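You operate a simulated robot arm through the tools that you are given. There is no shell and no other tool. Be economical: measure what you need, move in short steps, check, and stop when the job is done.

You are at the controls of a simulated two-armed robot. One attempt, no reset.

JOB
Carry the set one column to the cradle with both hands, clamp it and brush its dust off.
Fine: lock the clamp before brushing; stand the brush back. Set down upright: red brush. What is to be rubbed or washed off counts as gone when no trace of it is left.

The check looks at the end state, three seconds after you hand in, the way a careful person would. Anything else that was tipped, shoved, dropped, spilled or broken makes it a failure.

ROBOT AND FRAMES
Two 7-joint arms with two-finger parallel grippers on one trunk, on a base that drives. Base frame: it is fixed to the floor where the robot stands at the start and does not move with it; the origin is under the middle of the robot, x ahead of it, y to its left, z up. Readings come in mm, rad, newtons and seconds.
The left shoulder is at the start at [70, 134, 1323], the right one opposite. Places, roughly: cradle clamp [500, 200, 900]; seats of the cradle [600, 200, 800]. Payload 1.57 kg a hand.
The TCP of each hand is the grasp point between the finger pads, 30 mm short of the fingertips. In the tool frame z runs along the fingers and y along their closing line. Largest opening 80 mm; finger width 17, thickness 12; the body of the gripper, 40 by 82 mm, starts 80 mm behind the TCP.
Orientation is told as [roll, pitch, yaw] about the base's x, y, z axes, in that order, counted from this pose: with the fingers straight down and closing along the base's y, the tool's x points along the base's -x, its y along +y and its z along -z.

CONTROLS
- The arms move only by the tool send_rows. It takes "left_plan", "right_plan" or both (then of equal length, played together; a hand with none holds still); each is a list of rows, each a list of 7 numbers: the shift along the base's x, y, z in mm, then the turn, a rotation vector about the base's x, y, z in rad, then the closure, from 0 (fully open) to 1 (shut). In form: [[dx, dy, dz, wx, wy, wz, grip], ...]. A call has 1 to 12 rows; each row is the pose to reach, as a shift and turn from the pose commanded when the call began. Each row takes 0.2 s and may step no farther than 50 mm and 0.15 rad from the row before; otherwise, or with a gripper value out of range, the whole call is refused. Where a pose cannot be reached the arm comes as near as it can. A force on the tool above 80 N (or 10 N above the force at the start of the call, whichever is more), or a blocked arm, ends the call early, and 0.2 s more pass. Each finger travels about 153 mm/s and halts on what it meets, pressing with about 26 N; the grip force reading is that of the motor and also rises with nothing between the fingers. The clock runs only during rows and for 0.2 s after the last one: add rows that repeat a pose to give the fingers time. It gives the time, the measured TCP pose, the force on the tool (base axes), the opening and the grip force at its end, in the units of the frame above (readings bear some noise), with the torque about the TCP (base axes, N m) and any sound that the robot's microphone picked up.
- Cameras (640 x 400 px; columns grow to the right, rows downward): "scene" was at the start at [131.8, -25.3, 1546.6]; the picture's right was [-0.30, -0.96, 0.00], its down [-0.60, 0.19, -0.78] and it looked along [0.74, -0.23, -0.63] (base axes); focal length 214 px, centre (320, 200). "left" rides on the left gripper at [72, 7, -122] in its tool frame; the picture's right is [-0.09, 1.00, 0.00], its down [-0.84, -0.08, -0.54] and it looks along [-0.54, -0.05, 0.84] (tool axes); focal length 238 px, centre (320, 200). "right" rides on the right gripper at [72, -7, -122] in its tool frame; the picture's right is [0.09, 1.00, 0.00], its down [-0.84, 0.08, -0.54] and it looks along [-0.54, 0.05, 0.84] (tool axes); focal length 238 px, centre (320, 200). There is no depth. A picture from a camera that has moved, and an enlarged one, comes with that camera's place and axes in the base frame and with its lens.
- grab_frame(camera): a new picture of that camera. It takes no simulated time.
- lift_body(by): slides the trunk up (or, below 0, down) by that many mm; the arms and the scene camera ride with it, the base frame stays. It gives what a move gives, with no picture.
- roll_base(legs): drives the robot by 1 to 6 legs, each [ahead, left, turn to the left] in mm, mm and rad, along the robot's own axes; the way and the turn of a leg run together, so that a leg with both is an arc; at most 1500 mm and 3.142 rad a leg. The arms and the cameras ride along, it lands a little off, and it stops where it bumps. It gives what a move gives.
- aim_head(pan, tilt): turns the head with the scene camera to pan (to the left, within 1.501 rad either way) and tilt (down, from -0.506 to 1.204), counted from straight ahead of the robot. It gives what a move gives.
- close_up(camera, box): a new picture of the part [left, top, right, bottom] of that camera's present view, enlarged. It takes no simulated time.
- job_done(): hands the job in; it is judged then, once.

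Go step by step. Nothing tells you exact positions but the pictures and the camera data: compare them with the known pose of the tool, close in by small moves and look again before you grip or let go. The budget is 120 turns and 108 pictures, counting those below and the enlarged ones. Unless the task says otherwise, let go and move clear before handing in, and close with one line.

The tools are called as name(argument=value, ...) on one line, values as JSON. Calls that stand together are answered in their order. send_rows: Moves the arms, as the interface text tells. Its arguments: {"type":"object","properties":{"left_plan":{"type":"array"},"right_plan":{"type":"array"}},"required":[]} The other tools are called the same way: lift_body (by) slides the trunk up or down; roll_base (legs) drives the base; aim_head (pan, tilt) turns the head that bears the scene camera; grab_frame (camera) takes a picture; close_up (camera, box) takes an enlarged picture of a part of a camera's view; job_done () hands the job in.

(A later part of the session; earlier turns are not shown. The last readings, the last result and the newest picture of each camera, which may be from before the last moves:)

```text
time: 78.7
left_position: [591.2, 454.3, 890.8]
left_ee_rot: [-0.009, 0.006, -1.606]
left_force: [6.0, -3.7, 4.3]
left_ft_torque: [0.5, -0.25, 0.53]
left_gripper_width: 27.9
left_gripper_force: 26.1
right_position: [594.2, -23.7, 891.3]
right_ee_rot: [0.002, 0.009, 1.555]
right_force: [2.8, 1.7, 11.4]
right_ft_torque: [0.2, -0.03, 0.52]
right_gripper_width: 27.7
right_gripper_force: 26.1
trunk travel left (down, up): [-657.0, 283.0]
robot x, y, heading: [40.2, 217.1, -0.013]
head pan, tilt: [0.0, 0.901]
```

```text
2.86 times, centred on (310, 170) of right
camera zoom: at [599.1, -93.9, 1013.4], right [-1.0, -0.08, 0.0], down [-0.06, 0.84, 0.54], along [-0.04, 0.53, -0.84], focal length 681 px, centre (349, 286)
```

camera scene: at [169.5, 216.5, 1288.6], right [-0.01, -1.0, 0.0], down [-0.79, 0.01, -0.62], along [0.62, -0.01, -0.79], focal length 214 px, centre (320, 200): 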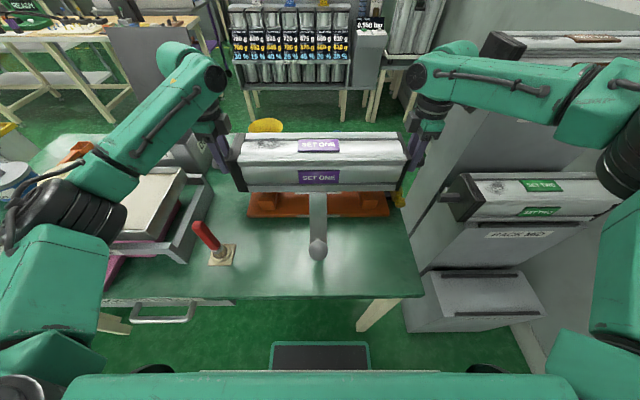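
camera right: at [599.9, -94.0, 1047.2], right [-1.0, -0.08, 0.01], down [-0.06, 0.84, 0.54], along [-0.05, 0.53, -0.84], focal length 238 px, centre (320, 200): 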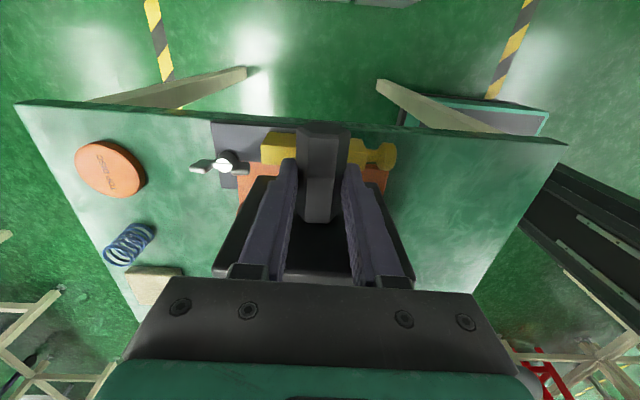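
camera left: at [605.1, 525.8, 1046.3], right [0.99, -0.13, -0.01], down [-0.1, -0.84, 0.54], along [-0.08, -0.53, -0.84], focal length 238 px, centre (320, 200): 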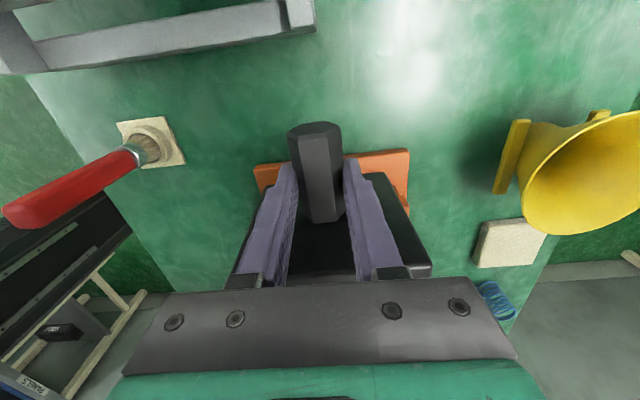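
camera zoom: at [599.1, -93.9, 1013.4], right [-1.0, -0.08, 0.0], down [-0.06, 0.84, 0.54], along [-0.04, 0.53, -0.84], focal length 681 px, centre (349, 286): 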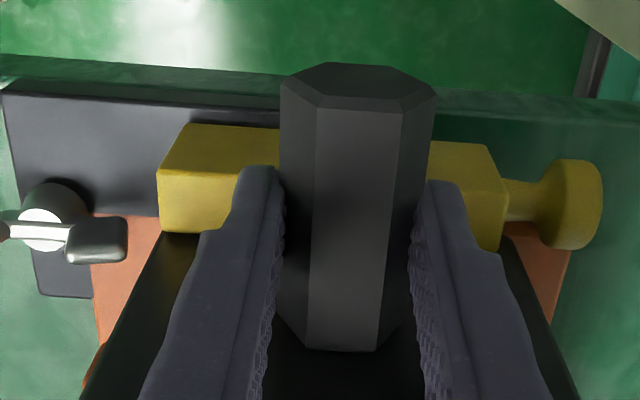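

Both ends took contact at the same height (z≈891) with the lugs standing in front of the body, so it is seated. Easing and releasing.

send_rows(left_plan=[[0, 0, 1, 0, 0, 0, 1], [0, 0, 1, 0, 0, 0, 0.6], [0, 0, 1, 0, 0, 0, 0], [0, 0, 1, 0, 0, 0, 0], [0, 0, 1, 0, 0, 0, 0]], right_plan=[[0, 0, 1, 0, 0, 0, 1], [0, 0, 1, 0, 0, 0, 0.6], [0, 0, 1, 0, 0, 0, 0], [0, 0, 1, 0, 0, 0, 0], [0, 0, 1, 0, 0, 0, 0]])

send_rows(left_plan=[[0, 0, 20, 0, 0, 0, 0], [0, 0, 40, 0, 0, 0, 0], [0, 0, 60, 0, 0, 0, 0], [0, 0, 90, 0, 0, 0, 0], [0, 0, 120, 0, 0, 0, 0], [0, 0, 150, 0, 0, 0, 0]], right_plan=[[0, 0, 20, 0, 0, 0, 0], [0, 0, 40, 0, 0, 0, 0], [0, 0, 60, 0, 0, 0, 0], [0, 0, 90, 0, 0, 0, 0], [0, 0, 120, 0, 0, 0, 0], [0, 0, 150, 0, 0, 0, 0]])

grab_frame(camera="scene")

```text
time: 79.9
left_position: [590.5, 454.6, 890.7]
left_ee_rot: [-0.013, 0.008, -1.606]
left_force: [0.0, -0.3, -0.5]
left_ft_torque: [-0.04, -0.05, 0.03]
left_gripper_width: 80.0
left_gripper_force: 0.0
right_position: [592.5, -24.0, 889.6]
right_ee_rot: [0.005, 0.008, 1.554]
right_force: [-0.6, 0.2, 0.2]
right_ft_torque: [0.01, 0.03, 0.01]
right_gripper_width: 79.9
right_gripper_force: 0.1
trunk travel left (down, up): [-657.0, 283.0]
robot x, y, heading: [40.3, 215.2, -0.012]
head pan, tilt: [0.0, 0.901]
```

```text
time: 81.3
left_position: [591.0, 456.0, 1040.6]
left_ee_rot: [-0.012, 0.007, -1.606]
left_force: [0.5, -0.1, 0.5]
left_ft_torque: [0.03, -0.03, -0.02]
left_gripper_width: 80.2
left_gripper_force: 0.0
right_position: [590.1, -24.9, 1038.6]
right_ee_rot: [0.005, 0.006, 1.554]
right_force: [-0.2, -0.2, 1.2]
right_ft_torque: [0.0, -0.04, 0.0]
right_gripper_width: 80.1
right_gripper_force: 0.0
trunk travel left (down, up): [-657.0, 283.0]
robot x, y, heading: [40.0, 218.2, -0.009]
head pan, tilt: [0.0, 0.901]
```

```text
39 pictures are left
camera scene: at [166.4, 215.8, 1288.9], right [-0.01, -1.0, 0.0], down [-0.78, 0.01, -0.62], along [0.62, -0.01, -0.78], focal length 214 px, centre (320, 200)
```

scene: 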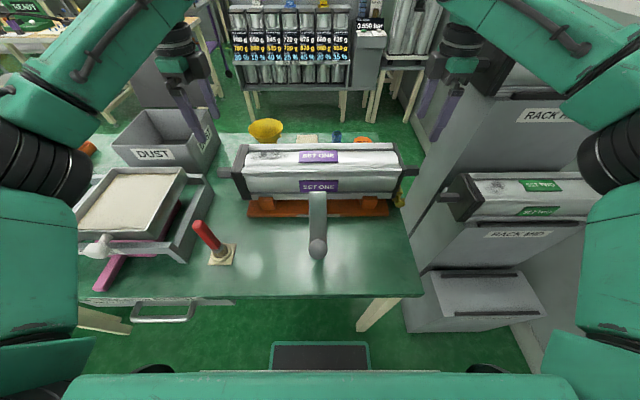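

Column seated. Now I back off and shift right so the left hand can push the clamp ball closed from its near side.

roll_base(legs=[[-120, 0, 0.009], [0, -190, 0]])

send_rows(left_plan=[[-30, -6, 5, 0, 0, 0, 1], [-60, -12, 10, 0, 0, 0, 1], [-90, -20, 10, 0, 0, 0, 1], [-120, -30, 10, 0, 0, 0, 1], [-150, -40, 10, 0, 0, 0, 1], [-175, -46, 10, 0, 0, 0, 1]])

aim_head(pan=0.5, tilt=0.6)

grab_frame(camera="left")

grab_frame(camera="scene")

```text
time: 83.7
left_position: [471.9, 273.1, 1039.1]
left_ee_rot: [-0.012, 0.007, -1.593]
left_force: [-0.9, 0.6, 0.2]
left_ft_torque: [0.01, 0.0, 0.0]
left_gripper_width: 79.7
left_gripper_force: 0.1
right_position: [477.5, -208.0, 1037.9]
right_ee_rot: [0.004, 0.009, 1.567]
right_force: [0.2, -0.1, -1.0]
right_ft_torque: [0.01, -0.03, -0.01]
right_gripper_width: 80.1
right_gripper_force: 0.1
trunk travel left (down, up): [-657.0, 283.0]
robot x, y, heading: [-75.2, 28.8, 0.0]
head pan, tilt: [0.0, 0.901]
```

```text
time: 85.0
left_position: [295.7, 226.6, 1051.2]
left_ee_rot: [-0.011, 0.006, -1.593]
left_force: [0.1, 0.1, 0.0]
left_ft_torque: [-0.02, 0.03, 0.02]
left_gripper_width: 0.0
left_gripper_force: 21.7
right_position: [476.2, -208.1, 1038.2]
right_ee_rot: [0.004, 0.01, 1.567]
right_force: [-0.6, 1.4, -0.9]
right_ft_torque: [0.0, -0.01, 0.0]
right_gripper_width: 79.9
right_gripper_force: 0.1
trunk travel left (down, up): [-657.0, 283.0]
robot x, y, heading: [-77.4, 28.6, 0.002]
head pan, tilt: [0.0, 0.901]
```

```text
time: 86.0
left_position: [297.2, 225.5, 1050.0]
left_ee_rot: [-0.012, 0.008, -1.595]
left_force: [-0.2, 0.6, -0.1]
left_ft_torque: [0.04, 0.02, 0.0]
left_gripper_width: 0.0
left_gripper_force: 21.2
right_position: [476.6, -209.3, 1037.5]
right_ee_rot: [0.003, 0.009, 1.568]
right_force: [-0.6, 0.3, 0.8]
right_ft_torque: [0.0, 0.03, 0.01]
right_gripper_width: 80.0
right_gripper_force: 0.0
trunk travel left (down, up): [-657.0, 283.0]
robot x, y, heading: [-75.1, 26.5, 0.001]
head pan, tilt: [0.499, 0.6]
```

```text
38 pictures are left
camera left: at [307.4, 297.4, 1173.4], right [0.99, -0.11, -0.01], down [-0.09, -0.84, 0.54], along [-0.07, -0.53, -0.84], focal length 238 px, centre (320, 200)
```

left: 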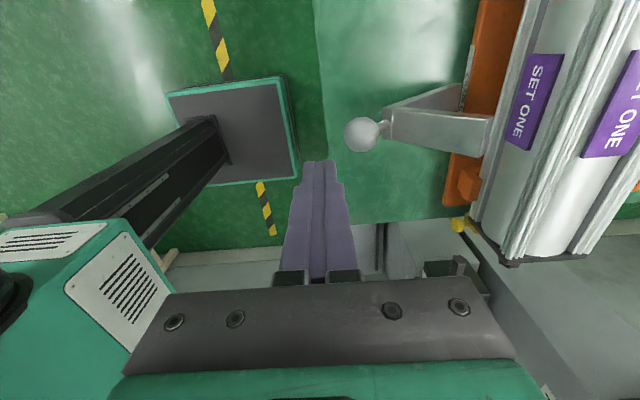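

```text
37 pictures are left
camera scene: at [52.0, 70.0, 1313.6], right [0.48, -0.88, 0.0], down [-0.5, -0.27, -0.82], along [0.72, 0.4, -0.57], focal length 214 px, centre (320, 200)
```

scene: 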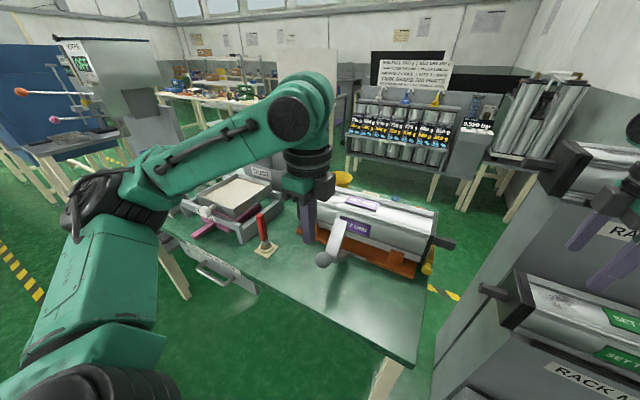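

send_rows(left_plan=[[0, -3, -35, 0, 0, 0, 1], [0, -3, -70, 0, 0, 0, 1], [0, -3, -102, 0, 0, 0, 1], [14, -3, -95, 0, 0, 0, 1], [29, -3, -85, 0, 0, 0, 1], [42, -3, -76, 0, 0, 0, 1], [54, -3, -69, 0, 0, 0, 1], [72, -3, -60, 0, 0, 0, 1], [91, -3, -54, 0, 0, 0, 1], [91, -3, -54, 0, 0, 0, 1]])

grab_frame(camera="scene")

```text
time: 88.2
left_position: [388.8, 223.2, 995.8]
left_ee_rot: [-0.014, 0.009, -1.593]
left_force: [-0.6, -0.2, 0.1]
left_ft_torque: [0.01, 0.02, 0.0]
left_gripper_width: 0.2
left_gripper_force: 21.5
right_position: [477.6, -208.1, 1037.5]
right_ee_rot: [0.003, 0.009, 1.567]
right_force: [0.8, 0.3, 0.6]
right_ft_torque: [-0.02, 0.02, -0.01]
right_gripper_width: 80.0
right_gripper_force: 0.1
trunk travel left (down, up): [-657.0, 283.0]
robot x, y, heading: [-73.9, 28.1, 0.005]
head pan, tilt: [0.499, 0.6]
```

```text
36 pictures are left
camera scene: at [52.5, 70.4, 1313.6], right [0.48, -0.88, 0.0], down [-0.5, -0.27, -0.82], along [0.72, 0.4, -0.57], focal length 214 px, centre (320, 200)
```

scene: 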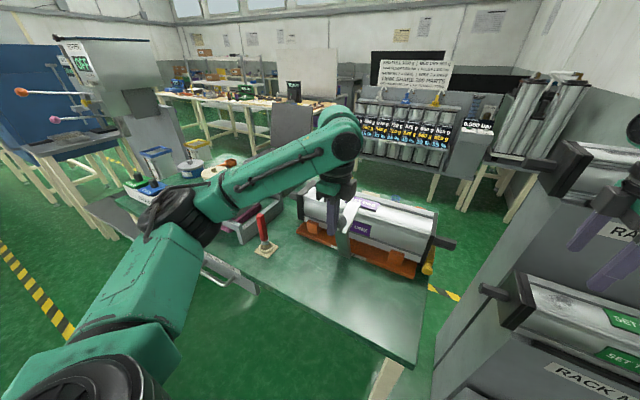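

send_rows(left_plan=[[10, 0, 2, 0, 0, 0, 1], [19, 0, 4, 0, 0, 0, 1], [29, 0, 6, 0, 0, 0, 1], [39, 0, 7, 0, 0, 0, 1], [39, 0, 7, 0, 0, 0, 1]])

close_up(camera="scene", box=[270, 160, 450, 290])

```text
time: 89.4
left_position: [425.8, 222.9, 1003.0]
left_ee_rot: [-0.012, 0.007, -1.594]
left_force: [-0.4, 0.7, -0.2]
left_ft_torque: [-0.04, 0.04, -0.02]
left_gripper_width: 0.0
left_gripper_force: 21.8
right_position: [476.8, -208.3, 1039.1]
right_ee_rot: [0.002, 0.01, 1.567]
right_force: [0.0, -0.6, 0.4]
right_ft_torque: [0.01, -0.02, 0.04]
right_gripper_width: 80.3
right_gripper_force: 0.0
trunk travel left (down, up): [-657.0, 283.0]
robot x, y, heading: [-75.0, 26.1, 0.006]
head pan, tilt: [0.499, 0.6]
```

```text
3.08 times, centred on (360, 225) of scene
camera zoom: at [51.9, 70.2, 1313.7], right [0.48, -0.88, 0.0], down [-0.5, -0.27, -0.82], along [0.72, 0.4, -0.57], focal length 660 px, centre (197, 123)
```

zoom: 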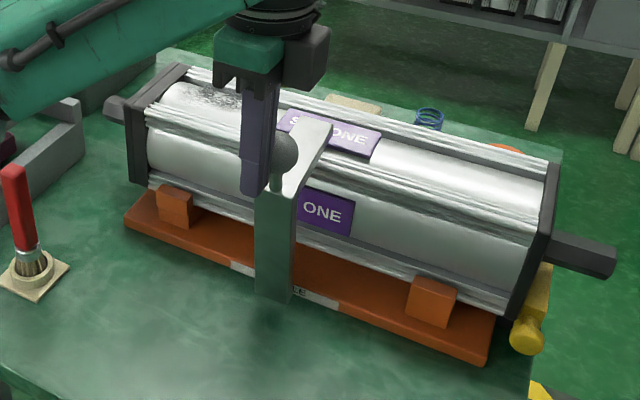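

send_rows(left_plan=[[6, 0, 0, 0, 0, 0, 1], [12, 0, 1, 0, 0, 0, 1], [18, 0, 1, 0, 0, 0, 1], [24, 0, 0, 0, 0, 0, 1], [30, 0, 0, 0, 0, 0, 1], [36, 0, -1, 0, 0, 0, 1]])

close_up(camera="scene", box=[270, 160, 450, 290])

```text
time: 90.8
left_position: [452.8, 223.5, 1004.0]
left_ee_rot: [-0.017, 0.008, -1.597]
left_force: [-40.3, -4.2, -16.7]
left_ft_torque: [0.04, 0.49, -0.26]
left_gripper_width: 0.1
left_gripper_force: 21.6
right_position: [468.8, -209.4, 1041.7]
right_ee_rot: [-0.003, 0.008, 1.567]
right_force: [0.2, -0.3, 0.1]
right_ft_torque: [0.01, 0.0, 0.0]
right_gripper_width: 79.9
right_gripper_force: 0.0
trunk travel left (down, up): [-657.0, 283.0]
robot x, y, heading: [-71.5, 25.1, 0.003]
head pan, tilt: [0.499, 0.6]
```

```text
3.08 times, centred on (360, 225) of scene
camera zoom: at [41.9, 69.9, 1314.3], right [0.48, -0.88, 0.0], down [-0.49, -0.27, -0.83], along [0.73, 0.4, -0.56], focal length 660 px, centre (197, 123)
```

zoom: 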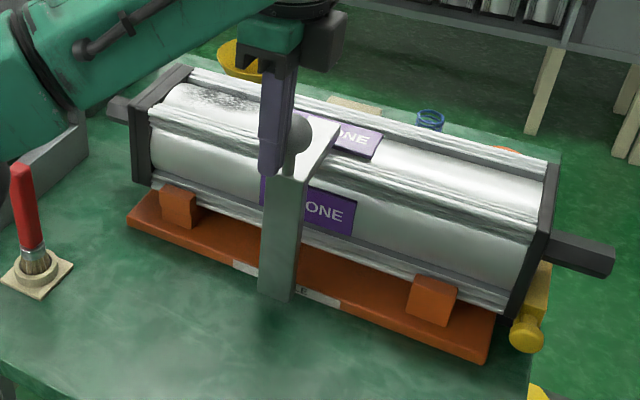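

send_rows(left_plan=[[2, 0, 0, 0, 0, 0, 1], [4, 0, 0, 0, 0, 0, 1], [6, 0, 0, 0, 0, 0, 1], [6, 0, 0, 0, 0, 0, 1]])

send_rows(left_plan=[[-12, 0, 0, 0, 0, 0, 1], [-25, 0, 0, 0, 0, 0, 1], [-45, 0, 5, 0, 0, 0, 1], [-70, 0, 15, 0, 0, 0, 1]])

close_up(camera="scene", box=[270, 160, 450, 290])

grab_frame(camera="left")

```text
time: 91.8
left_position: [453.0, 224.6, 1005.2]
left_ee_rot: [-0.023, 0.007, -1.597]
left_force: [-65.3, -6.0, -30.2]
left_ft_torque: [0.09, 0.92, -0.43]
left_gripper_width: 0.0
left_gripper_force: 20.7
right_position: [464.9, -207.5, 1044.5]
right_ee_rot: [-0.008, 0.008, 1.567]
right_force: [-1.3, 0.2, 0.0]
right_ft_torque: [0.03, -0.01, -0.05]
right_gripper_width: 80.0
right_gripper_force: 0.0
trunk travel left (down, up): [-657.0, 283.0]
robot x, y, heading: [-75.9, 30.1, 0.001]
head pan, tilt: [0.499, 0.6]
```

```text
time: 92.8
left_position: [398.7, 225.4, 1018.5]
left_ee_rot: [-0.009, 0.008, -1.592]
left_force: [0.1, 0.4, 0.1]
left_ft_torque: [-0.03, -0.05, -0.02]
left_gripper_width: 0.0
left_gripper_force: 21.5
right_position: [476.3, -207.7, 1038.8]
right_ee_rot: [0.004, 0.009, 1.569]
right_force: [0.1, 0.6, 0.7]
right_ft_torque: [-0.02, 0.01, 0.0]
right_gripper_width: 79.9
right_gripper_force: 0.1
trunk travel left (down, up): [-657.0, 283.0]
robot x, y, heading: [-75.5, 29.7, -0.001]
head pan, tilt: [0.499, 0.6]
```

```text
3.08 times, centred on (360, 225) of scene
camera zoom: at [51.1, 70.5, 1313.8], right [0.48, -0.88, 0.0], down [-0.5, -0.27, -0.83], along [0.72, 0.4, -0.56], focal length 660 px, centre (197, 123)
```

zoom: 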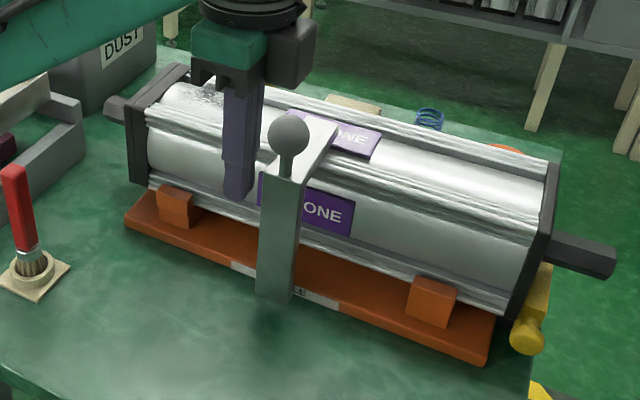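

```text
32 pictures are left
camera left: at [409.0, 295.8, 1141.8], right [0.99, -0.11, -0.01], down [-0.09, -0.84, 0.54], along [-0.07, -0.53, -0.84], focal length 238 px, centre (320, 200)
```

left: 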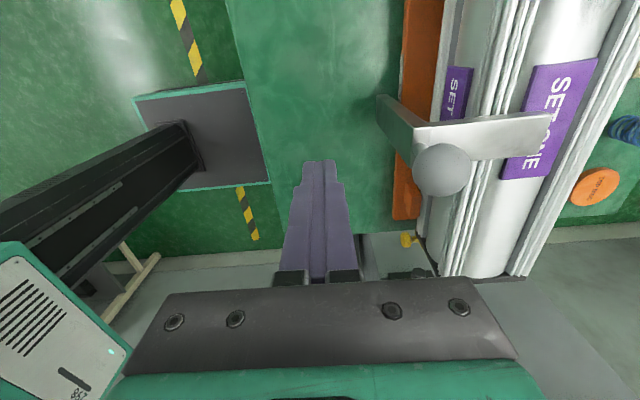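

The lever is hard against its stop with the arm over the column, so the clamp is shut. Next the brush: I take it at about [398, 460], handle top near z 932; moving the left hand above it.

send_rows(left_plan=[[0, 0, 25, 0, 0, 0.01, 1], [0, 0, 50, 0, 0, 0.02, 0.5], [0, 0, 50, 0.01, 0, 0.02, 0]])

roll_base(legs=[[0, 225, 0]])

aim_head(pan=0.4, tilt=0.9)

grab_frame(camera="left")

grab_frame(camera="scene")

```text
time: 93.6
left_position: [399.0, 224.1, 1067.5]
left_ee_rot: [-0.015, 0.016, -1.572]
left_force: [0.3, -0.5, 0.4]
left_ft_torque: [-0.01, 0.03, 0.0]
left_gripper_width: 79.8
left_gripper_force: 0.1
right_position: [476.3, -208.0, 1037.6]
right_ee_rot: [0.006, 0.01, 1.568]
right_force: [-0.5, -0.7, 0.0]
right_ft_torque: [0.03, 0.01, 0.03]
right_gripper_width: 80.0
right_gripper_force: 0.1
trunk travel left (down, up): [-657.0, 283.0]
robot x, y, heading: [-77.7, 28.0, -0.004]
head pan, tilt: [0.499, 0.6]
```

```text
time: 95.3
left_position: [398.0, 448.9, 1067.5]
left_ee_rot: [-0.011, 0.017, -1.572]
left_force: [-0.1, 0.5, 0.0]
left_ft_torque: [-0.02, 0.01, -0.04]
left_gripper_width: 79.9
left_gripper_force: 0.0
right_position: [476.4, 17.1, 1037.4]
right_ee_rot: [0.003, 0.006, 1.567]
right_force: [0.5, -0.4, -0.3]
right_ft_torque: [0.03, -0.01, -0.02]
right_gripper_width: 80.2
right_gripper_force: 0.1
trunk travel left (down, up): [-657.0, 283.0]
robot x, y, heading: [-74.9, 257.8, 0.001]
head pan, tilt: [0.499, 0.6]
```

```text
time: 96.1
left_position: [397.3, 449.6, 1068.2]
left_ee_rot: [-0.012, 0.016, -1.572]
left_force: [-0.1, 0.4, 0.6]
left_ft_torque: [0.01, 0.01, -0.01]
left_gripper_width: 79.8
left_gripper_force: 0.1
right_position: [476.9, 18.4, 1038.4]
right_ee_rot: [0.003, 0.005, 1.567]
right_force: [0.6, 0.2, 0.2]
right_ft_torque: [0.01, 0.0, 0.0]
right_gripper_width: 80.0
right_gripper_force: 0.0
trunk travel left (down, up): [-657.0, 283.0]
robot x, y, heading: [-73.0, 256.3, 0.001]
head pan, tilt: [0.4, 0.901]
```

```text
31 pictures are left
camera left: at [406.7, 520.7, 1190.9], right [1.0, -0.09, -0.01], down [-0.07, -0.85, 0.53], along [-0.06, -0.53, -0.85], focal length 238 px, centre (320, 200)
```

left: 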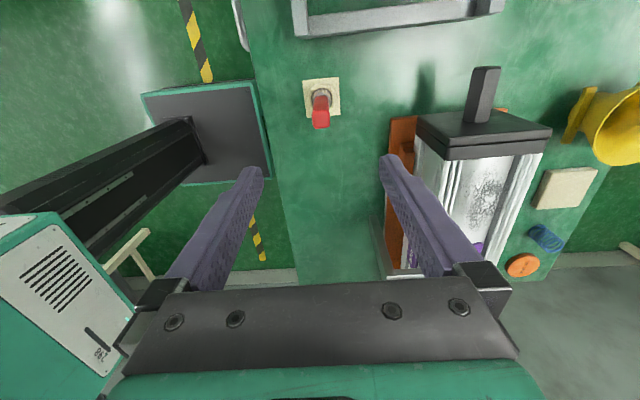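

```text
30 pictures are left
camera scene: at [43.6, 284.4, 1288.9], right [0.39, -0.92, 0.0], down [-0.72, -0.31, -0.62], along [0.57, 0.24, -0.78], focal length 214 px, centre (320, 200)
```

scene: 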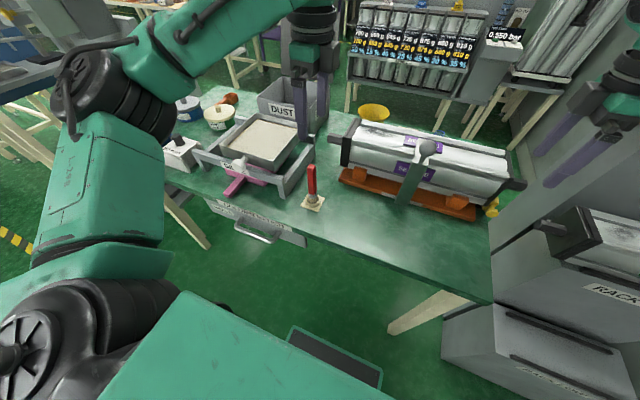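

send_rows(left_plan=[[0, 3, -30, 0, 0, 0, 0], [0, 6, -60, 0, 0, 0, 0], [0, 7, -95, 0, 0, 0, 0]])

grab_frame(camera="left")

```text
time: 96.9
left_position: [396.9, 457.9, 972.3]
left_ee_rot: [-0.012, 0.017, -1.573]
left_force: [0.0, 0.4, 0.0]
left_ft_torque: [0.0, 0.0, 0.04]
left_gripper_width: 80.1
left_gripper_force: 0.1
right_position: [476.9, 19.3, 1039.0]
right_ee_rot: [0.005, 0.008, 1.568]
right_force: [-0.7, 0.0, -0.7]
right_ft_torque: [0.0, 0.0, 0.03]
right_gripper_width: 80.2
right_gripper_force: 0.1
trunk travel left (down, up): [-657.0, 283.0]
robot x, y, heading: [-76.9, 253.1, 0.0]
head pan, tilt: [0.4, 0.901]
```

```text
29 pictures are left
camera left: at [406.4, 528.7, 1095.1], right [1.0, -0.09, -0.01], down [-0.07, -0.85, 0.53], along [-0.06, -0.53, -0.85], focal length 238 px, centre (320, 200)
```

left: 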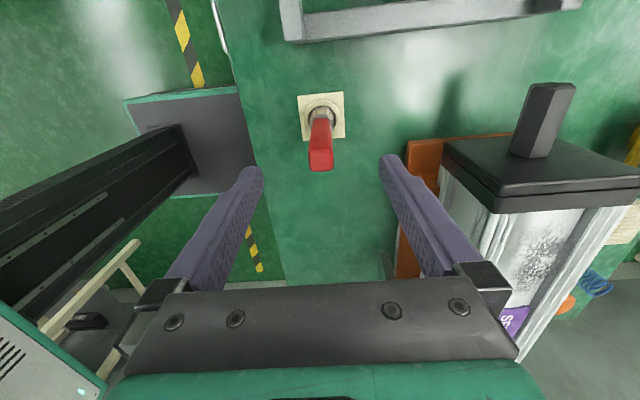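

send_rows(left_plan=[[1, 5, -20, 0, 0, 0, 0], [1, 5, -45, 0, 0, 0, 0], [1, 5, -68, 0, 0, 0, 0], [1, 5, -86, 0, 0, 0, 0]])

grab_frame(camera="left")

close_up(camera="scene", box=[270, 110, 370, 220])

```text
time: 97.9
left_position: [398.0, 463.0, 886.7]
left_ee_rot: [-0.013, 0.018, -1.571]
left_force: [0.1, 0.3, -0.3]
left_ft_torque: [0.01, 0.0, 0.02]
left_gripper_width: 80.2
left_gripper_force: 0.0
right_position: [476.5, 19.1, 1038.7]
right_ee_rot: [0.003, 0.009, 1.565]
right_force: [-0.2, 0.6, 0.6]
right_ft_torque: [-0.04, -0.01, -0.01]
right_gripper_width: 80.3
right_gripper_force: 0.0
trunk travel left (down, up): [-657.0, 283.0]
robot x, y, heading: [-73.9, 256.4, 0.003]
head pan, tilt: [0.4, 0.901]
```

```text
28 pictures are left
camera left: at [408.2, 533.5, 1010.1], right [1.0, -0.09, -0.01], down [-0.07, -0.85, 0.53], along [-0.06, -0.53, -0.85], focal length 238 px, centre (320, 200)
```

left: 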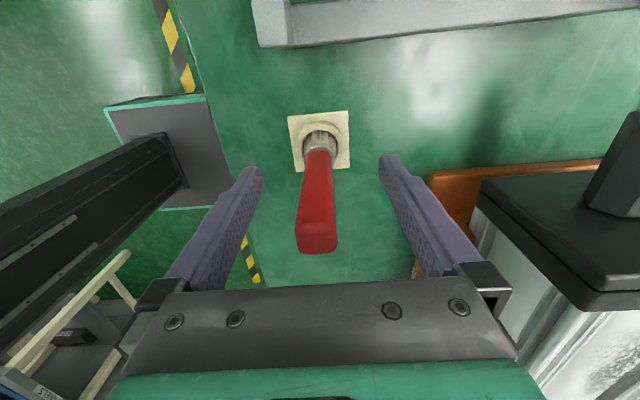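

```text
3.64 times, centred on (320, 165) of scene
camera zoom: at [43.8, 284.5, 1288.9], right [0.39, -0.92, 0.0], down [-0.72, -0.31, -0.62], along [0.57, 0.24, -0.78], focal length 780 px, centre (320, 327)
```

zoom: 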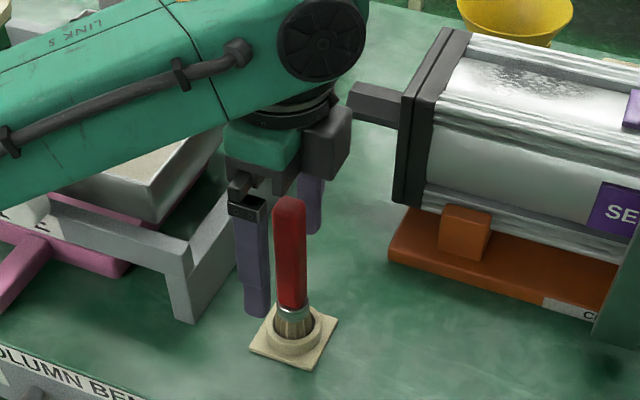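

send_rows(left_plan=[[0, 0, 0, 0, 0, 0, 1], [0, 0, 0, 0, 0, 0, 1], [0, 0, 0, 0, 0, 0, 1], [0, 0, 40, 0, 0, 0, 1], [0, 0, 80, 0, 0, 0, 1], [0, 0, 120, 0, 0, 0, 1], [0, 0, 170, 0, 0, 0, 1], [0, 0, 185, 0, 0, 0, 1]])

grab_frame(camera="scene")

```text
time: 99.7
left_position: [398.4, 464.1, 1072.0]
left_ee_rot: [-0.014, 0.017, -1.572]
left_force: [-0.2, -0.3, -0.4]
left_ft_torque: [0.0, -0.01, -0.02]
left_gripper_width: 19.4
left_gripper_force: 26.0
right_position: [476.3, 19.4, 1039.3]
right_ee_rot: [0.002, 0.008, 1.568]
right_force: [0.6, 0.5, -0.3]
right_ft_torque: [-0.01, 0.02, 0.02]
right_gripper_width: 80.1
right_gripper_force: 0.1
trunk travel left (down, up): [-657.0, 283.0]
robot x, y, heading: [-74.0, 253.7, 0.0]
head pan, tilt: [0.4, 0.901]
```

```text
26 pictures are left
camera scene: at [43.6, 284.3, 1288.8], right [0.39, -0.92, 0.0], down [-0.72, -0.31, -0.62], along [0.57, 0.24, -0.78], focal length 214 px, centre (320, 200)
```

scene: 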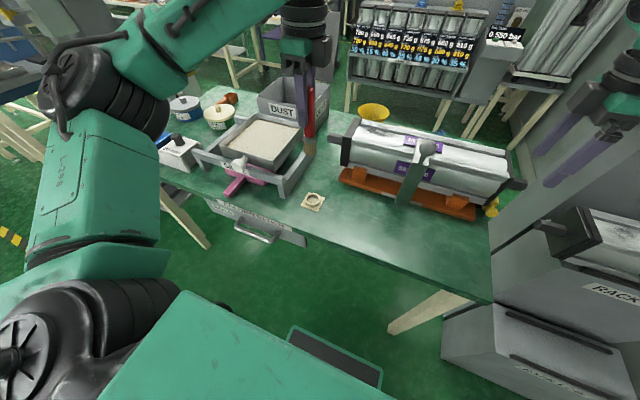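

Brush is in hand. Moving over toward the dust patch (about x 581, y 335, top z ≈935).

send_rows(left_plan=[[0, 0, 30, 0, 0, 0, 1], [0, 0, 50, 0, 0, 0, 1]])

roll_base(legs=[[110, 0, 0], [0, -125, 0]])

send_rows(left_plan=[[20, 0, 0, 0, 0, 0, 1], [40, 0, -10, 0, 0, 0, 1], [60, 0, -20, 0, 0, 0, 1], [72, 0, -30, 0, 0, 0, 1]])

grab_frame(camera="left")

grab_frame(camera="scene")

```text
time: 100.3
left_position: [397.3, 463.3, 1123.3]
left_ee_rot: [-0.012, 0.017, -1.573]
left_force: [-0.4, 0.1, -0.7]
left_ft_torque: [0.02, 0.0, 0.01]
left_gripper_width: 19.3
left_gripper_force: 25.5
right_position: [476.2, 17.9, 1037.5]
right_ee_rot: [0.004, 0.006, 1.567]
right_force: [-0.1, 0.1, -0.7]
right_ft_torque: [0.0, -0.02, 0.01]
right_gripper_width: 80.0
right_gripper_force: 0.0
trunk travel left (down, up): [-657.0, 283.0]
robot x, y, heading: [-74.3, 255.4, -0.003]
head pan, tilt: [0.4, 0.901]
```

```text
time: 102.3
left_position: [506.9, 342.6, 1122.4]
left_ee_rot: [-0.015, 0.016, -1.568]
left_force: [1.4, -0.1, -0.1]
left_ft_torque: [-0.01, -0.01, 0.0]
left_gripper_width: 19.3
left_gripper_force: 26.2
right_position: [586.4, -103.7, 1039.3]
right_ee_rot: [0.003, 0.01, 1.57]
right_force: [0.2, 0.3, 0.1]
right_ft_torque: [-0.02, 0.0, 0.03]
right_gripper_width: 79.8
right_gripper_force: 0.1
trunk travel left (down, up): [-657.0, 283.0]
robot x, y, heading: [33.4, 128.3, 0.009]
head pan, tilt: [0.4, 0.901]
```

```text
time: 103.3
left_position: [580.0, 342.2, 1092.4]
left_ee_rot: [-0.015, 0.019, -1.568]
left_force: [0.5, -0.3, -0.7]
left_ft_torque: [-0.02, 0.03, -0.01]
left_gripper_width: 19.5
left_gripper_force: 25.9
right_position: [588.6, -103.5, 1038.9]
right_ee_rot: [0.005, 0.01, 1.572]
right_force: [0.9, -0.1, 0.2]
right_ft_torque: [0.01, 0.01, 0.02]
right_gripper_width: 79.8
right_gripper_force: 0.0
trunk travel left (down, up): [-657.0, 283.0]
robot x, y, heading: [33.9, 131.1, 0.007]
head pan, tilt: [0.4, 0.901]
```

```text
25 pictures are left
camera left: at [589.8, 412.0, 1215.7], right [1.0, -0.09, -0.02], down [-0.07, -0.85, 0.53], along [-0.06, -0.53, -0.85], focal length 238 px, centre (320, 200)
```

left: 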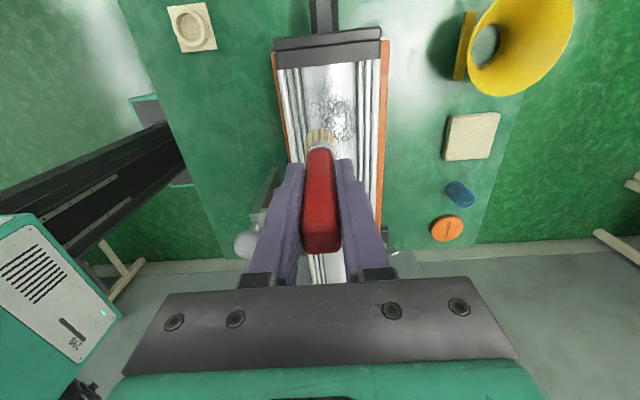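

```text
24 pictures are left
camera scene: at [154.3, 160.1, 1288.8], right [0.39, -0.92, 0.0], down [-0.72, -0.31, -0.62], along [0.57, 0.24, -0.78], focal length 214 px, centre (320, 200)
```

scene: 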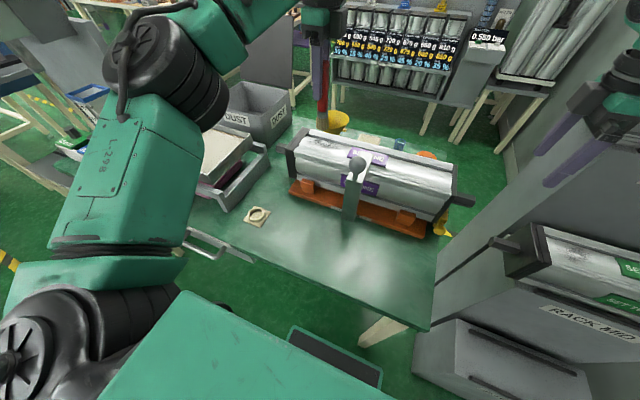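

send_rows(left_plan=[[12, 13, -25, 0, 0, 0, 1], [12, 13, -48, 0, 0, 0, 1], [12, 13, -51, 0, 0, 0, 1], [12, 13, -54, 0, 0, 0, 1], [12, 13, -57, 0, 0, 0, 1]])

grab_frame(camera="left")

```text
time: 104.5
left_position: [590.1, 352.9, 1035.9]
left_ee_rot: [-0.013, 0.018, -1.568]
left_force: [0.0, 0.5, -0.7]
left_ft_torque: [0.01, 0.01, 0.0]
left_gripper_width: 19.8
left_gripper_force: 26.3
right_position: [587.0, -103.4, 1038.6]
right_ee_rot: [0.003, 0.009, 1.571]
right_force: [-0.3, -0.7, 0.5]
right_ft_torque: [0.01, 0.0, 0.01]
right_gripper_width: 80.2
right_gripper_force: 0.1
trunk travel left (down, up): [-657.0, 283.0]
robot x, y, heading: [35.4, 128.5, 0.008]
head pan, tilt: [0.4, 0.901]
```

```text
23 pictures are left
camera left: at [599.3, 424.4, 1159.5], right [1.0, -0.09, -0.01], down [-0.07, -0.85, 0.53], along [-0.06, -0.53, -0.85], focal length 238 px, centre (320, 200)
```

left: 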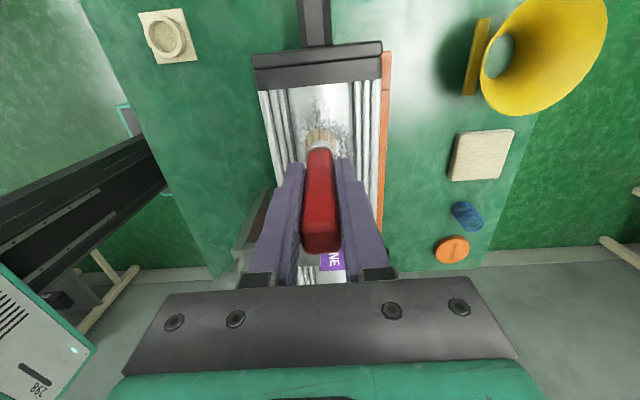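

send_rows(left_plan=[[2, 2, -2, 0, 0, 0, 1], [2, 2, -4, 0, 0, 0, 1], [2, 2, -6, 0, 0, 0, 1], [2, 2, -8, 0, 0, 0, 1]])

```text
time: 105.5
left_position: [592.4, 354.5, 1032.0]
left_ee_rot: [-0.005, 0.018, -1.569]
left_force: [2.7, 2.2, 18.5]
left_ft_torque: [0.16, -0.49, 0.02]
left_gripper_width: 19.7
left_gripper_force: 25.6
right_position: [585.4, -104.0, 1040.5]
right_ee_rot: [0.002, 0.006, 1.571]
right_force: [-0.1, -0.1, 0.3]
right_ft_torque: [0.0, 0.03, -0.01]
right_gripper_width: 79.8
right_gripper_force: 0.1
trunk travel left (down, up): [-657.0, 283.0]
robot x, y, heading: [33.2, 127.2, 0.007]
head pan, tilt: [0.4, 0.901]
```

Contact found at about 18 N; easing to a light press and stroking along y.

send_rows(left_plan=[[0, 25, 2, 0, 0, 0, 1], [0, 47, 2, 0, 0, 0, 1], [0, 15, 2, 0, 0, 0, 1], [0, -15, 2, 0, 0, 0, 1], [0, -40, 2, 0, 0, 0, 1], [0, -57, 2, 0, 0, 0, 1], [-12, -57, 1, 0, 0, 0, 1], [-12, -25, 1, 0, 0, 0, 1], [-12, 5, 1, 0, 0, 0, 1], [-12, 30, 1, 0, 0, 0, 1], [-12, 47, 1, 0, 0, 0, 1]])

send_rows(left_plan=[[24, 0, 0, 0, 0, 0, 1], [24, -30, 0, 0, 0, 0, 1], [24, -60, 0, 0, 0, 0, 1], [24, -85, 0, 0, 0, 0, 1], [24, -104, 0, 0, 0, 0, 1], [34, -104, -3, 0, 0, 0, 1], [34, -75, -3, 0, 0, 0, 1], [34, -45, -3, 0, 0, 0, 1], [34, -20, -3, 0, 0, 0, 1], [34, 0, -3, 0, 0, 0, 1]])

grab_frame(camera="left")

```text
time: 108.0
left_position: [579.2, 400.9, 1030.2]
left_ee_rot: [-0.011, 0.017, -1.572]
left_force: [0.9, -4.1, 13.9]
left_ft_torque: [-0.49, -0.19, -0.04]
left_gripper_width: 19.5
left_gripper_force: 25.6
right_position: [585.1, -106.2, 1038.5]
right_ee_rot: [0.001, 0.006, 1.57]
right_force: [0.0, 0.6, 0.2]
right_ft_torque: [0.04, -0.04, 0.01]
right_gripper_width: 80.0
right_gripper_force: 0.1
trunk travel left (down, up): [-657.0, 283.0]
robot x, y, heading: [33.5, 132.5, 0.007]
head pan, tilt: [0.4, 0.901]
```

```text
time: 110.2
left_position: [613.9, 402.4, 1027.1]
left_ee_rot: [-0.011, 0.018, -1.571]
left_force: [0.3, -4.3, 13.3]
left_ft_torque: [-0.35, -0.16, -0.06]
left_gripper_width: 19.7
left_gripper_force: 26.3
right_position: [584.8, -105.6, 1039.4]
right_ee_rot: [0.003, 0.007, 1.571]
right_force: [-0.3, -0.3, -0.3]
right_ft_torque: [0.01, 0.02, 0.0]
right_gripper_width: 80.2
right_gripper_force: 0.0
trunk travel left (down, up): [-657.0, 283.0]
robot x, y, heading: [32.6, 130.0, 0.006]
head pan, tilt: [0.4, 0.901]
```

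```text
22 pictures are left
camera left: at [622.8, 472.0, 1149.9], right [1.0, -0.09, -0.01], down [-0.07, -0.85, 0.53], along [-0.06, -0.52, -0.85], focal length 238 px, centre (320, 200)
```

left: 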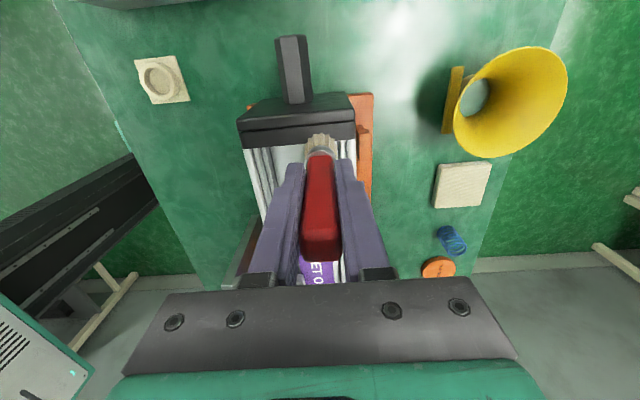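

send_rows(left_plan=[[0, -5, 30, 0, 0, 0, 1], [-20, -30, 60, 0, 0, 0, 1], [-50, -60, 70, 0, 0, 0, 1], [-90, -80, 80, 0, 0, 0, 1]])

close_up(camera="left", box=[260, 20, 440, 160])

close_up(camera="scene", box=[270, 110, 400, 210])

```text
time: 111.2
left_position: [594.6, 366.0, 1092.4]
left_ee_rot: [-0.009, 0.02, -1.574]
left_force: [-0.4, -0.7, -1.1]
left_ft_torque: [0.04, -0.03, 0.02]
left_gripper_width: 19.6
left_gripper_force: 26.3
left hand out of reach, approached as far as the arm can: row 3, 4
right_position: [586.7, -104.4, 1037.8]
right_ee_rot: [0.003, 0.007, 1.571]
right_force: [-0.7, 0.8, 0.2]
right_ft_torque: [0.01, 0.02, 0.01]
right_gripper_width: 79.8
right_gripper_force: 0.0
trunk travel left (down, up): [-657.0, 283.0]
robot x, y, heading: [34.1, 130.0, 0.004]
head pan, tilt: [0.4, 0.901]
```

```text
2.86 times, centred on (350, 90) of left
camera zoom: at [603.4, 435.9, 1214.9], right [1.0, -0.1, -0.01], down [-0.08, -0.85, 0.53], along [-0.06, -0.52, -0.85], focal length 681 px, centre (234, 514)
```

zoom: 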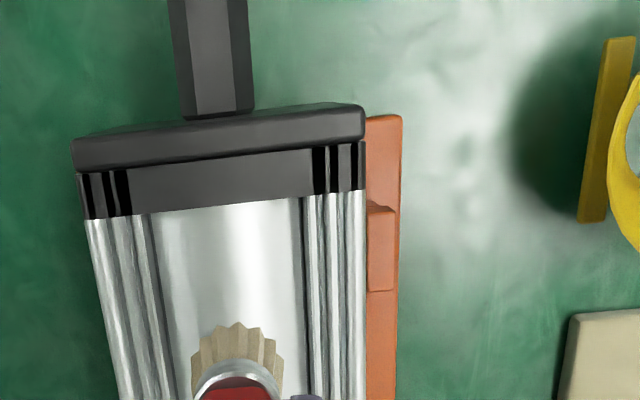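

```text
4.00 times, centred on (335, 160) of scene
camera zoom: at [153.2, 159.1, 1288.9], right [0.39, -0.92, 0.0], down [-0.72, -0.31, -0.62], along [0.57, 0.25, -0.78], focal length 858 px, centre (260, 360)
```

zoom: 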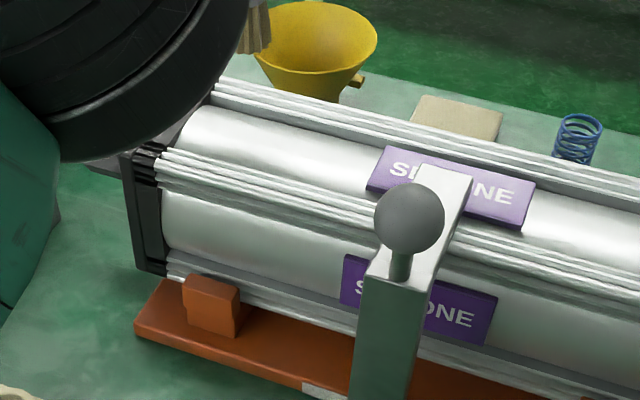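

The dust patch looks gone. Backing off with the brush to check the surface fully and go to the cup.

roll_base(legs=[[-110, 0, 0], [0, 110, 0]])

close_up(camera="scene", box=[300, 80, 540, 230])

grab_frame(camera="left")

```text
time: 113.1
left_position: [485.6, 473.5, 1092.3]
left_ee_rot: [-0.006, 0.019, -1.576]
left_force: [-0.2, -0.4, -0.2]
left_ft_torque: [0.01, 0.01, 0.01]
left_gripper_width: 19.6
left_gripper_force: 25.9
right_position: [478.0, 3.4, 1038.9]
right_ee_rot: [0.003, 0.005, 1.572]
right_force: [0.3, 0.2, 0.4]
right_ft_torque: [0.0, 0.0, -0.01]
right_gripper_width: 80.2
right_gripper_force: 0.1
trunk travel left (down, up): [-657.0, 283.0]
robot x, y, heading: [-76.5, 236.3, 0.009]
head pan, tilt: [0.4, 0.901]
```

```text
2.67 times, centred on (420, 155) of scene
camera zoom: at [44.4, 267.2, 1288.9], right [0.39, -0.92, 0.0], down [-0.72, -0.31, -0.62], along [0.57, 0.25, -0.78], focal length 572 px, centre (53, 320)
```

zoom: 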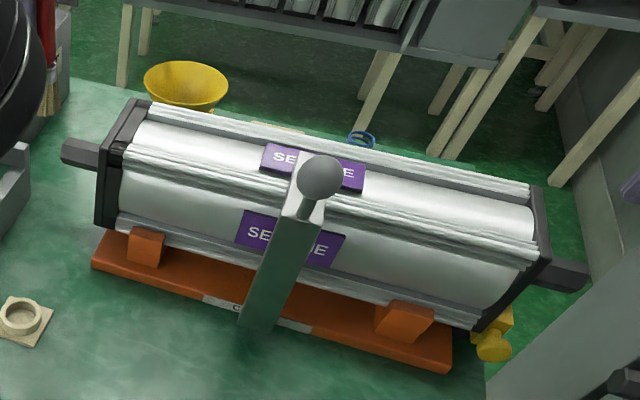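

```text
18 pictures are left
camera left: at [494.7, 543.8, 1214.9], right [1.0, -0.1, -0.01], down [-0.08, -0.85, 0.53], along [-0.06, -0.52, -0.85], focal length 238 px, centre (320, 200)
```

left: 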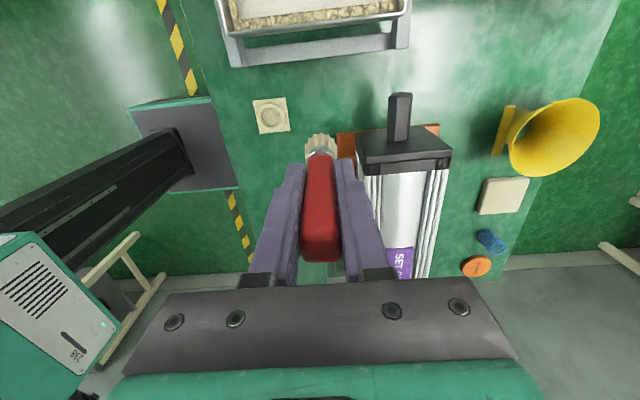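

close_up(camera="left", box=[350, 130, 460, 260])

send_rows(left_plan=[[-20, -3, 0, 0, 0, 0, 1], [-45, -6, 0, 0, 0, 0, 1], [-70, -9, 0, 0, 0, 0, 1], [-87, -10, -20, 0, 0, 0, 1], [-87, -10, -50, 0, 0, 0, 1], [-87, -10, -85, 0, 0, 0, 1], [-87, -10, -110, 0, 0, 0, 1]])

grab_frame(camera="left")

grab_frame(camera="scene")

```text
3.08 times, centred on (405, 195) of left
camera zoom: at [494.7, 543.8, 1214.9], right [1.0, -0.1, -0.01], down [-0.08, -0.85, 0.53], along [-0.06, -0.52, -0.85], focal length 733 px, centre (58, 215)
```

zoom: 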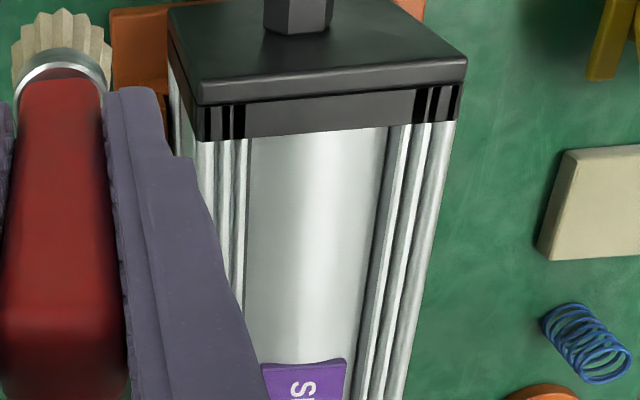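

```text
time: 114.7
left_position: [484.2, 470.9, 1093.5]
left_ee_rot: [-0.011, 0.02, -1.579]
left_force: [-0.1, 0.3, -0.6]
left_ft_torque: [0.01, 0.05, -0.03]
left_gripper_width: 19.6
left_gripper_force: 26.1
left hand out of reach, approached as far as the arm can: row 1, 2, 3, 4, 5, 6, 7
right_position: [478.7, 4.0, 1039.0]
right_ee_rot: [0.004, 0.009, 1.57]
right_force: [0.0, 1.0, -0.4]
right_ft_torque: [-0.02, 0.0, 0.02]
right_gripper_width: 80.0
right_gripper_force: 0.0
trunk travel left (down, up): [-657.0, 283.0]
robot x, y, heading: [-78.8, 236.0, 0.009]
head pan, tilt: [0.4, 0.901]
```

```text
16 pictures are left
camera left: at [494.2, 541.4, 1215.7], right [0.99, -0.1, -0.01], down [-0.08, -0.85, 0.53], along [-0.06, -0.52, -0.85], focal length 238 px, centre (320, 200)
```

left: 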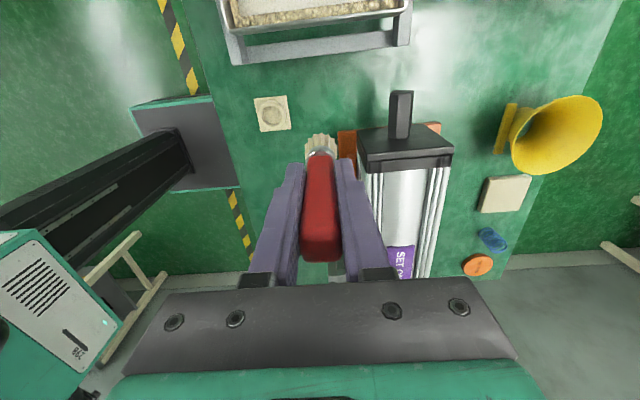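

```text
15 pictures are left
camera scene: at [44.9, 268.1, 1288.9], right [0.39, -0.92, 0.0], down [-0.72, -0.31, -0.62], along [0.57, 0.24, -0.78], focal length 214 px, centre (320, 200)
```

scene: 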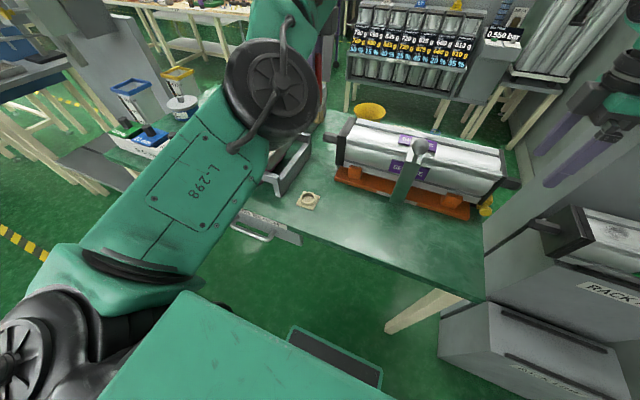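

Surface is clean, clamp closed. The left arm is stuck in a stretched configuration, so I try lowering slightly to free it before returning the brush.

send_rows(left_plan=[[0, 0, -15, 0, 0, 0, 1], [0, 0, -30, 0, 0, 0, 1], [0, 0, -45, 0, 0, 0, 1], [0, 0, -60, 0, 0, 0, 1], [-15, 0, -60, 0, 0, 0, 1], [-30, 0, -60, 0, 0, 0, 1]])

```text
time: 116.1
left_position: [494.7, 466.8, 1068.8]
left_ee_rot: [-0.012, 0.02, -1.575]
left_force: [-1.2, -0.2, -0.6]
left_ft_torque: [-0.01, 0.01, 0.02]
left_gripper_width: 19.7
left_gripper_force: 25.4
left hand out of reach, approached as far as the arm can: row 1, 2, 3, 4, 5, 6
right_position: [478.7, 4.1, 1039.1]
right_ee_rot: [0.003, 0.008, 1.57]
right_force: [0.2, 0.7, 0.3]
right_ft_torque: [-0.04, -0.02, -0.01]
right_gripper_width: 79.7
right_gripper_force: 0.1
trunk travel left (down, up): [-657.0, 283.0]
robot x, y, heading: [-72.5, 241.7, 0.005]
head pan, tilt: [0.4, 0.901]
```

send_rows(left_plan=[[10, 0, -10, 0, 0, 0, 1], [20, 0, -20, 0, 0, 0, 1], [30, 0, -30, 0, 0, 0, 1], [35, 0, -45, 0, 0, 0, 1], [35, 0, -60, 0, 0, 0, 1], [20, 0, -60, 0, 0, 0, 1], [5, 0, -60, 0, 0, 0, 1], [-10, 0, -60, 0, 0, 0, 1]])

```text
time: 117.9
left_position: [484.9, 467.0, 1007.8]
left_ee_rot: [-0.007, 0.018, -1.575]
left_force: [0.9, 0.2, -0.2]
left_ft_torque: [-0.02, 0.0, -0.01]
left_gripper_width: 19.5
left_gripper_force: 25.8
left hand out of reach, approached as far as the arm can: row 2, 3, 4, 5
right_position: [478.6, 3.6, 1037.8]
right_ee_rot: [0.004, 0.009, 1.569]
right_force: [0.6, -0.1, 0.1]
right_ft_torque: [0.01, -0.01, -0.02]
right_gripper_width: 80.1
right_gripper_force: 0.1
trunk travel left (down, up): [-657.0, 283.0]
robot x, y, heading: [-72.6, 238.9, 0.007]
head pan, tilt: [0.4, 0.901]
```

send_rows(left_plan=[[-20, 0, 0, 0, 0, 0, 1], [-40, -1, 0, 0, 0, 0, 1], [-60, -2, 0, 0, 0, 0, 1], [-80, -3, 0, 0, 0, 0, 1], [-87, -4, 0, 0, 0, 0, 1], [-87, -4, -25, 0, 0, 0, 1]])

grab_frame(camera="left")

close_up(camera="scene", box=[240, 90, 400, 230])

```text
time: 119.3
left_position: [400.4, 463.9, 984.8]
left_ee_rot: [-0.008, 0.02, -1.576]
left_force: [-0.5, -0.4, -1.3]
left_ft_torque: [-0.01, 0.0, 0.04]
left_gripper_width: 19.5
left_gripper_force: 25.9
right_position: [479.8, 4.4, 1038.5]
right_ee_rot: [0.005, 0.008, 1.571]
right_force: [-0.3, 0.4, 0.2]
right_ft_torque: [0.0, 0.08, -0.03]
right_gripper_width: 79.9
right_gripper_force: 0.0
trunk travel left (down, up): [-657.0, 283.0]
robot x, y, heading: [-76.1, 238.4, 0.005]
head pan, tilt: [0.4, 0.901]
```

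```text
14 pictures are left
camera left: at [409.4, 533.3, 1107.0], right [1.0, -0.1, -0.01], down [-0.08, -0.85, 0.53], along [-0.06, -0.52, -0.85], focal length 238 px, centre (320, 200)
```

left: 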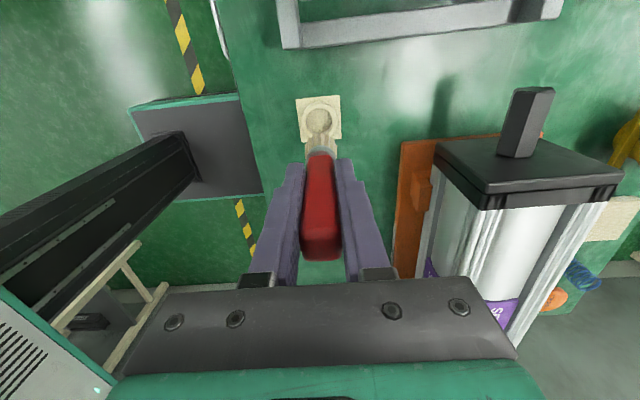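

```text
2.86 times, centred on (320, 160) of scene
camera zoom: at [45.6, 268.7, 1288.8], right [0.39, -0.92, 0.0], down [-0.72, -0.31, -0.62], along [0.57, 0.24, -0.78], focal length 613 px, centre (320, 314)
```

zoom: 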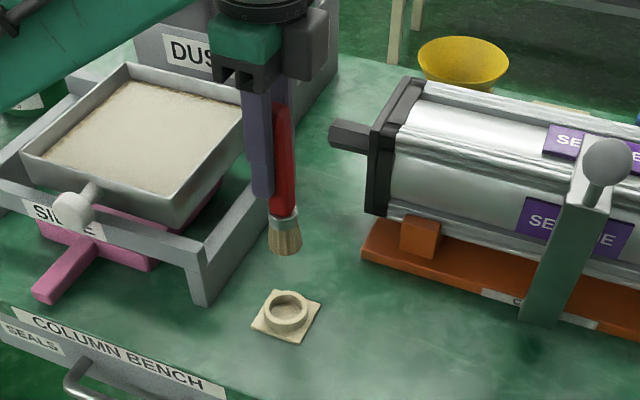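

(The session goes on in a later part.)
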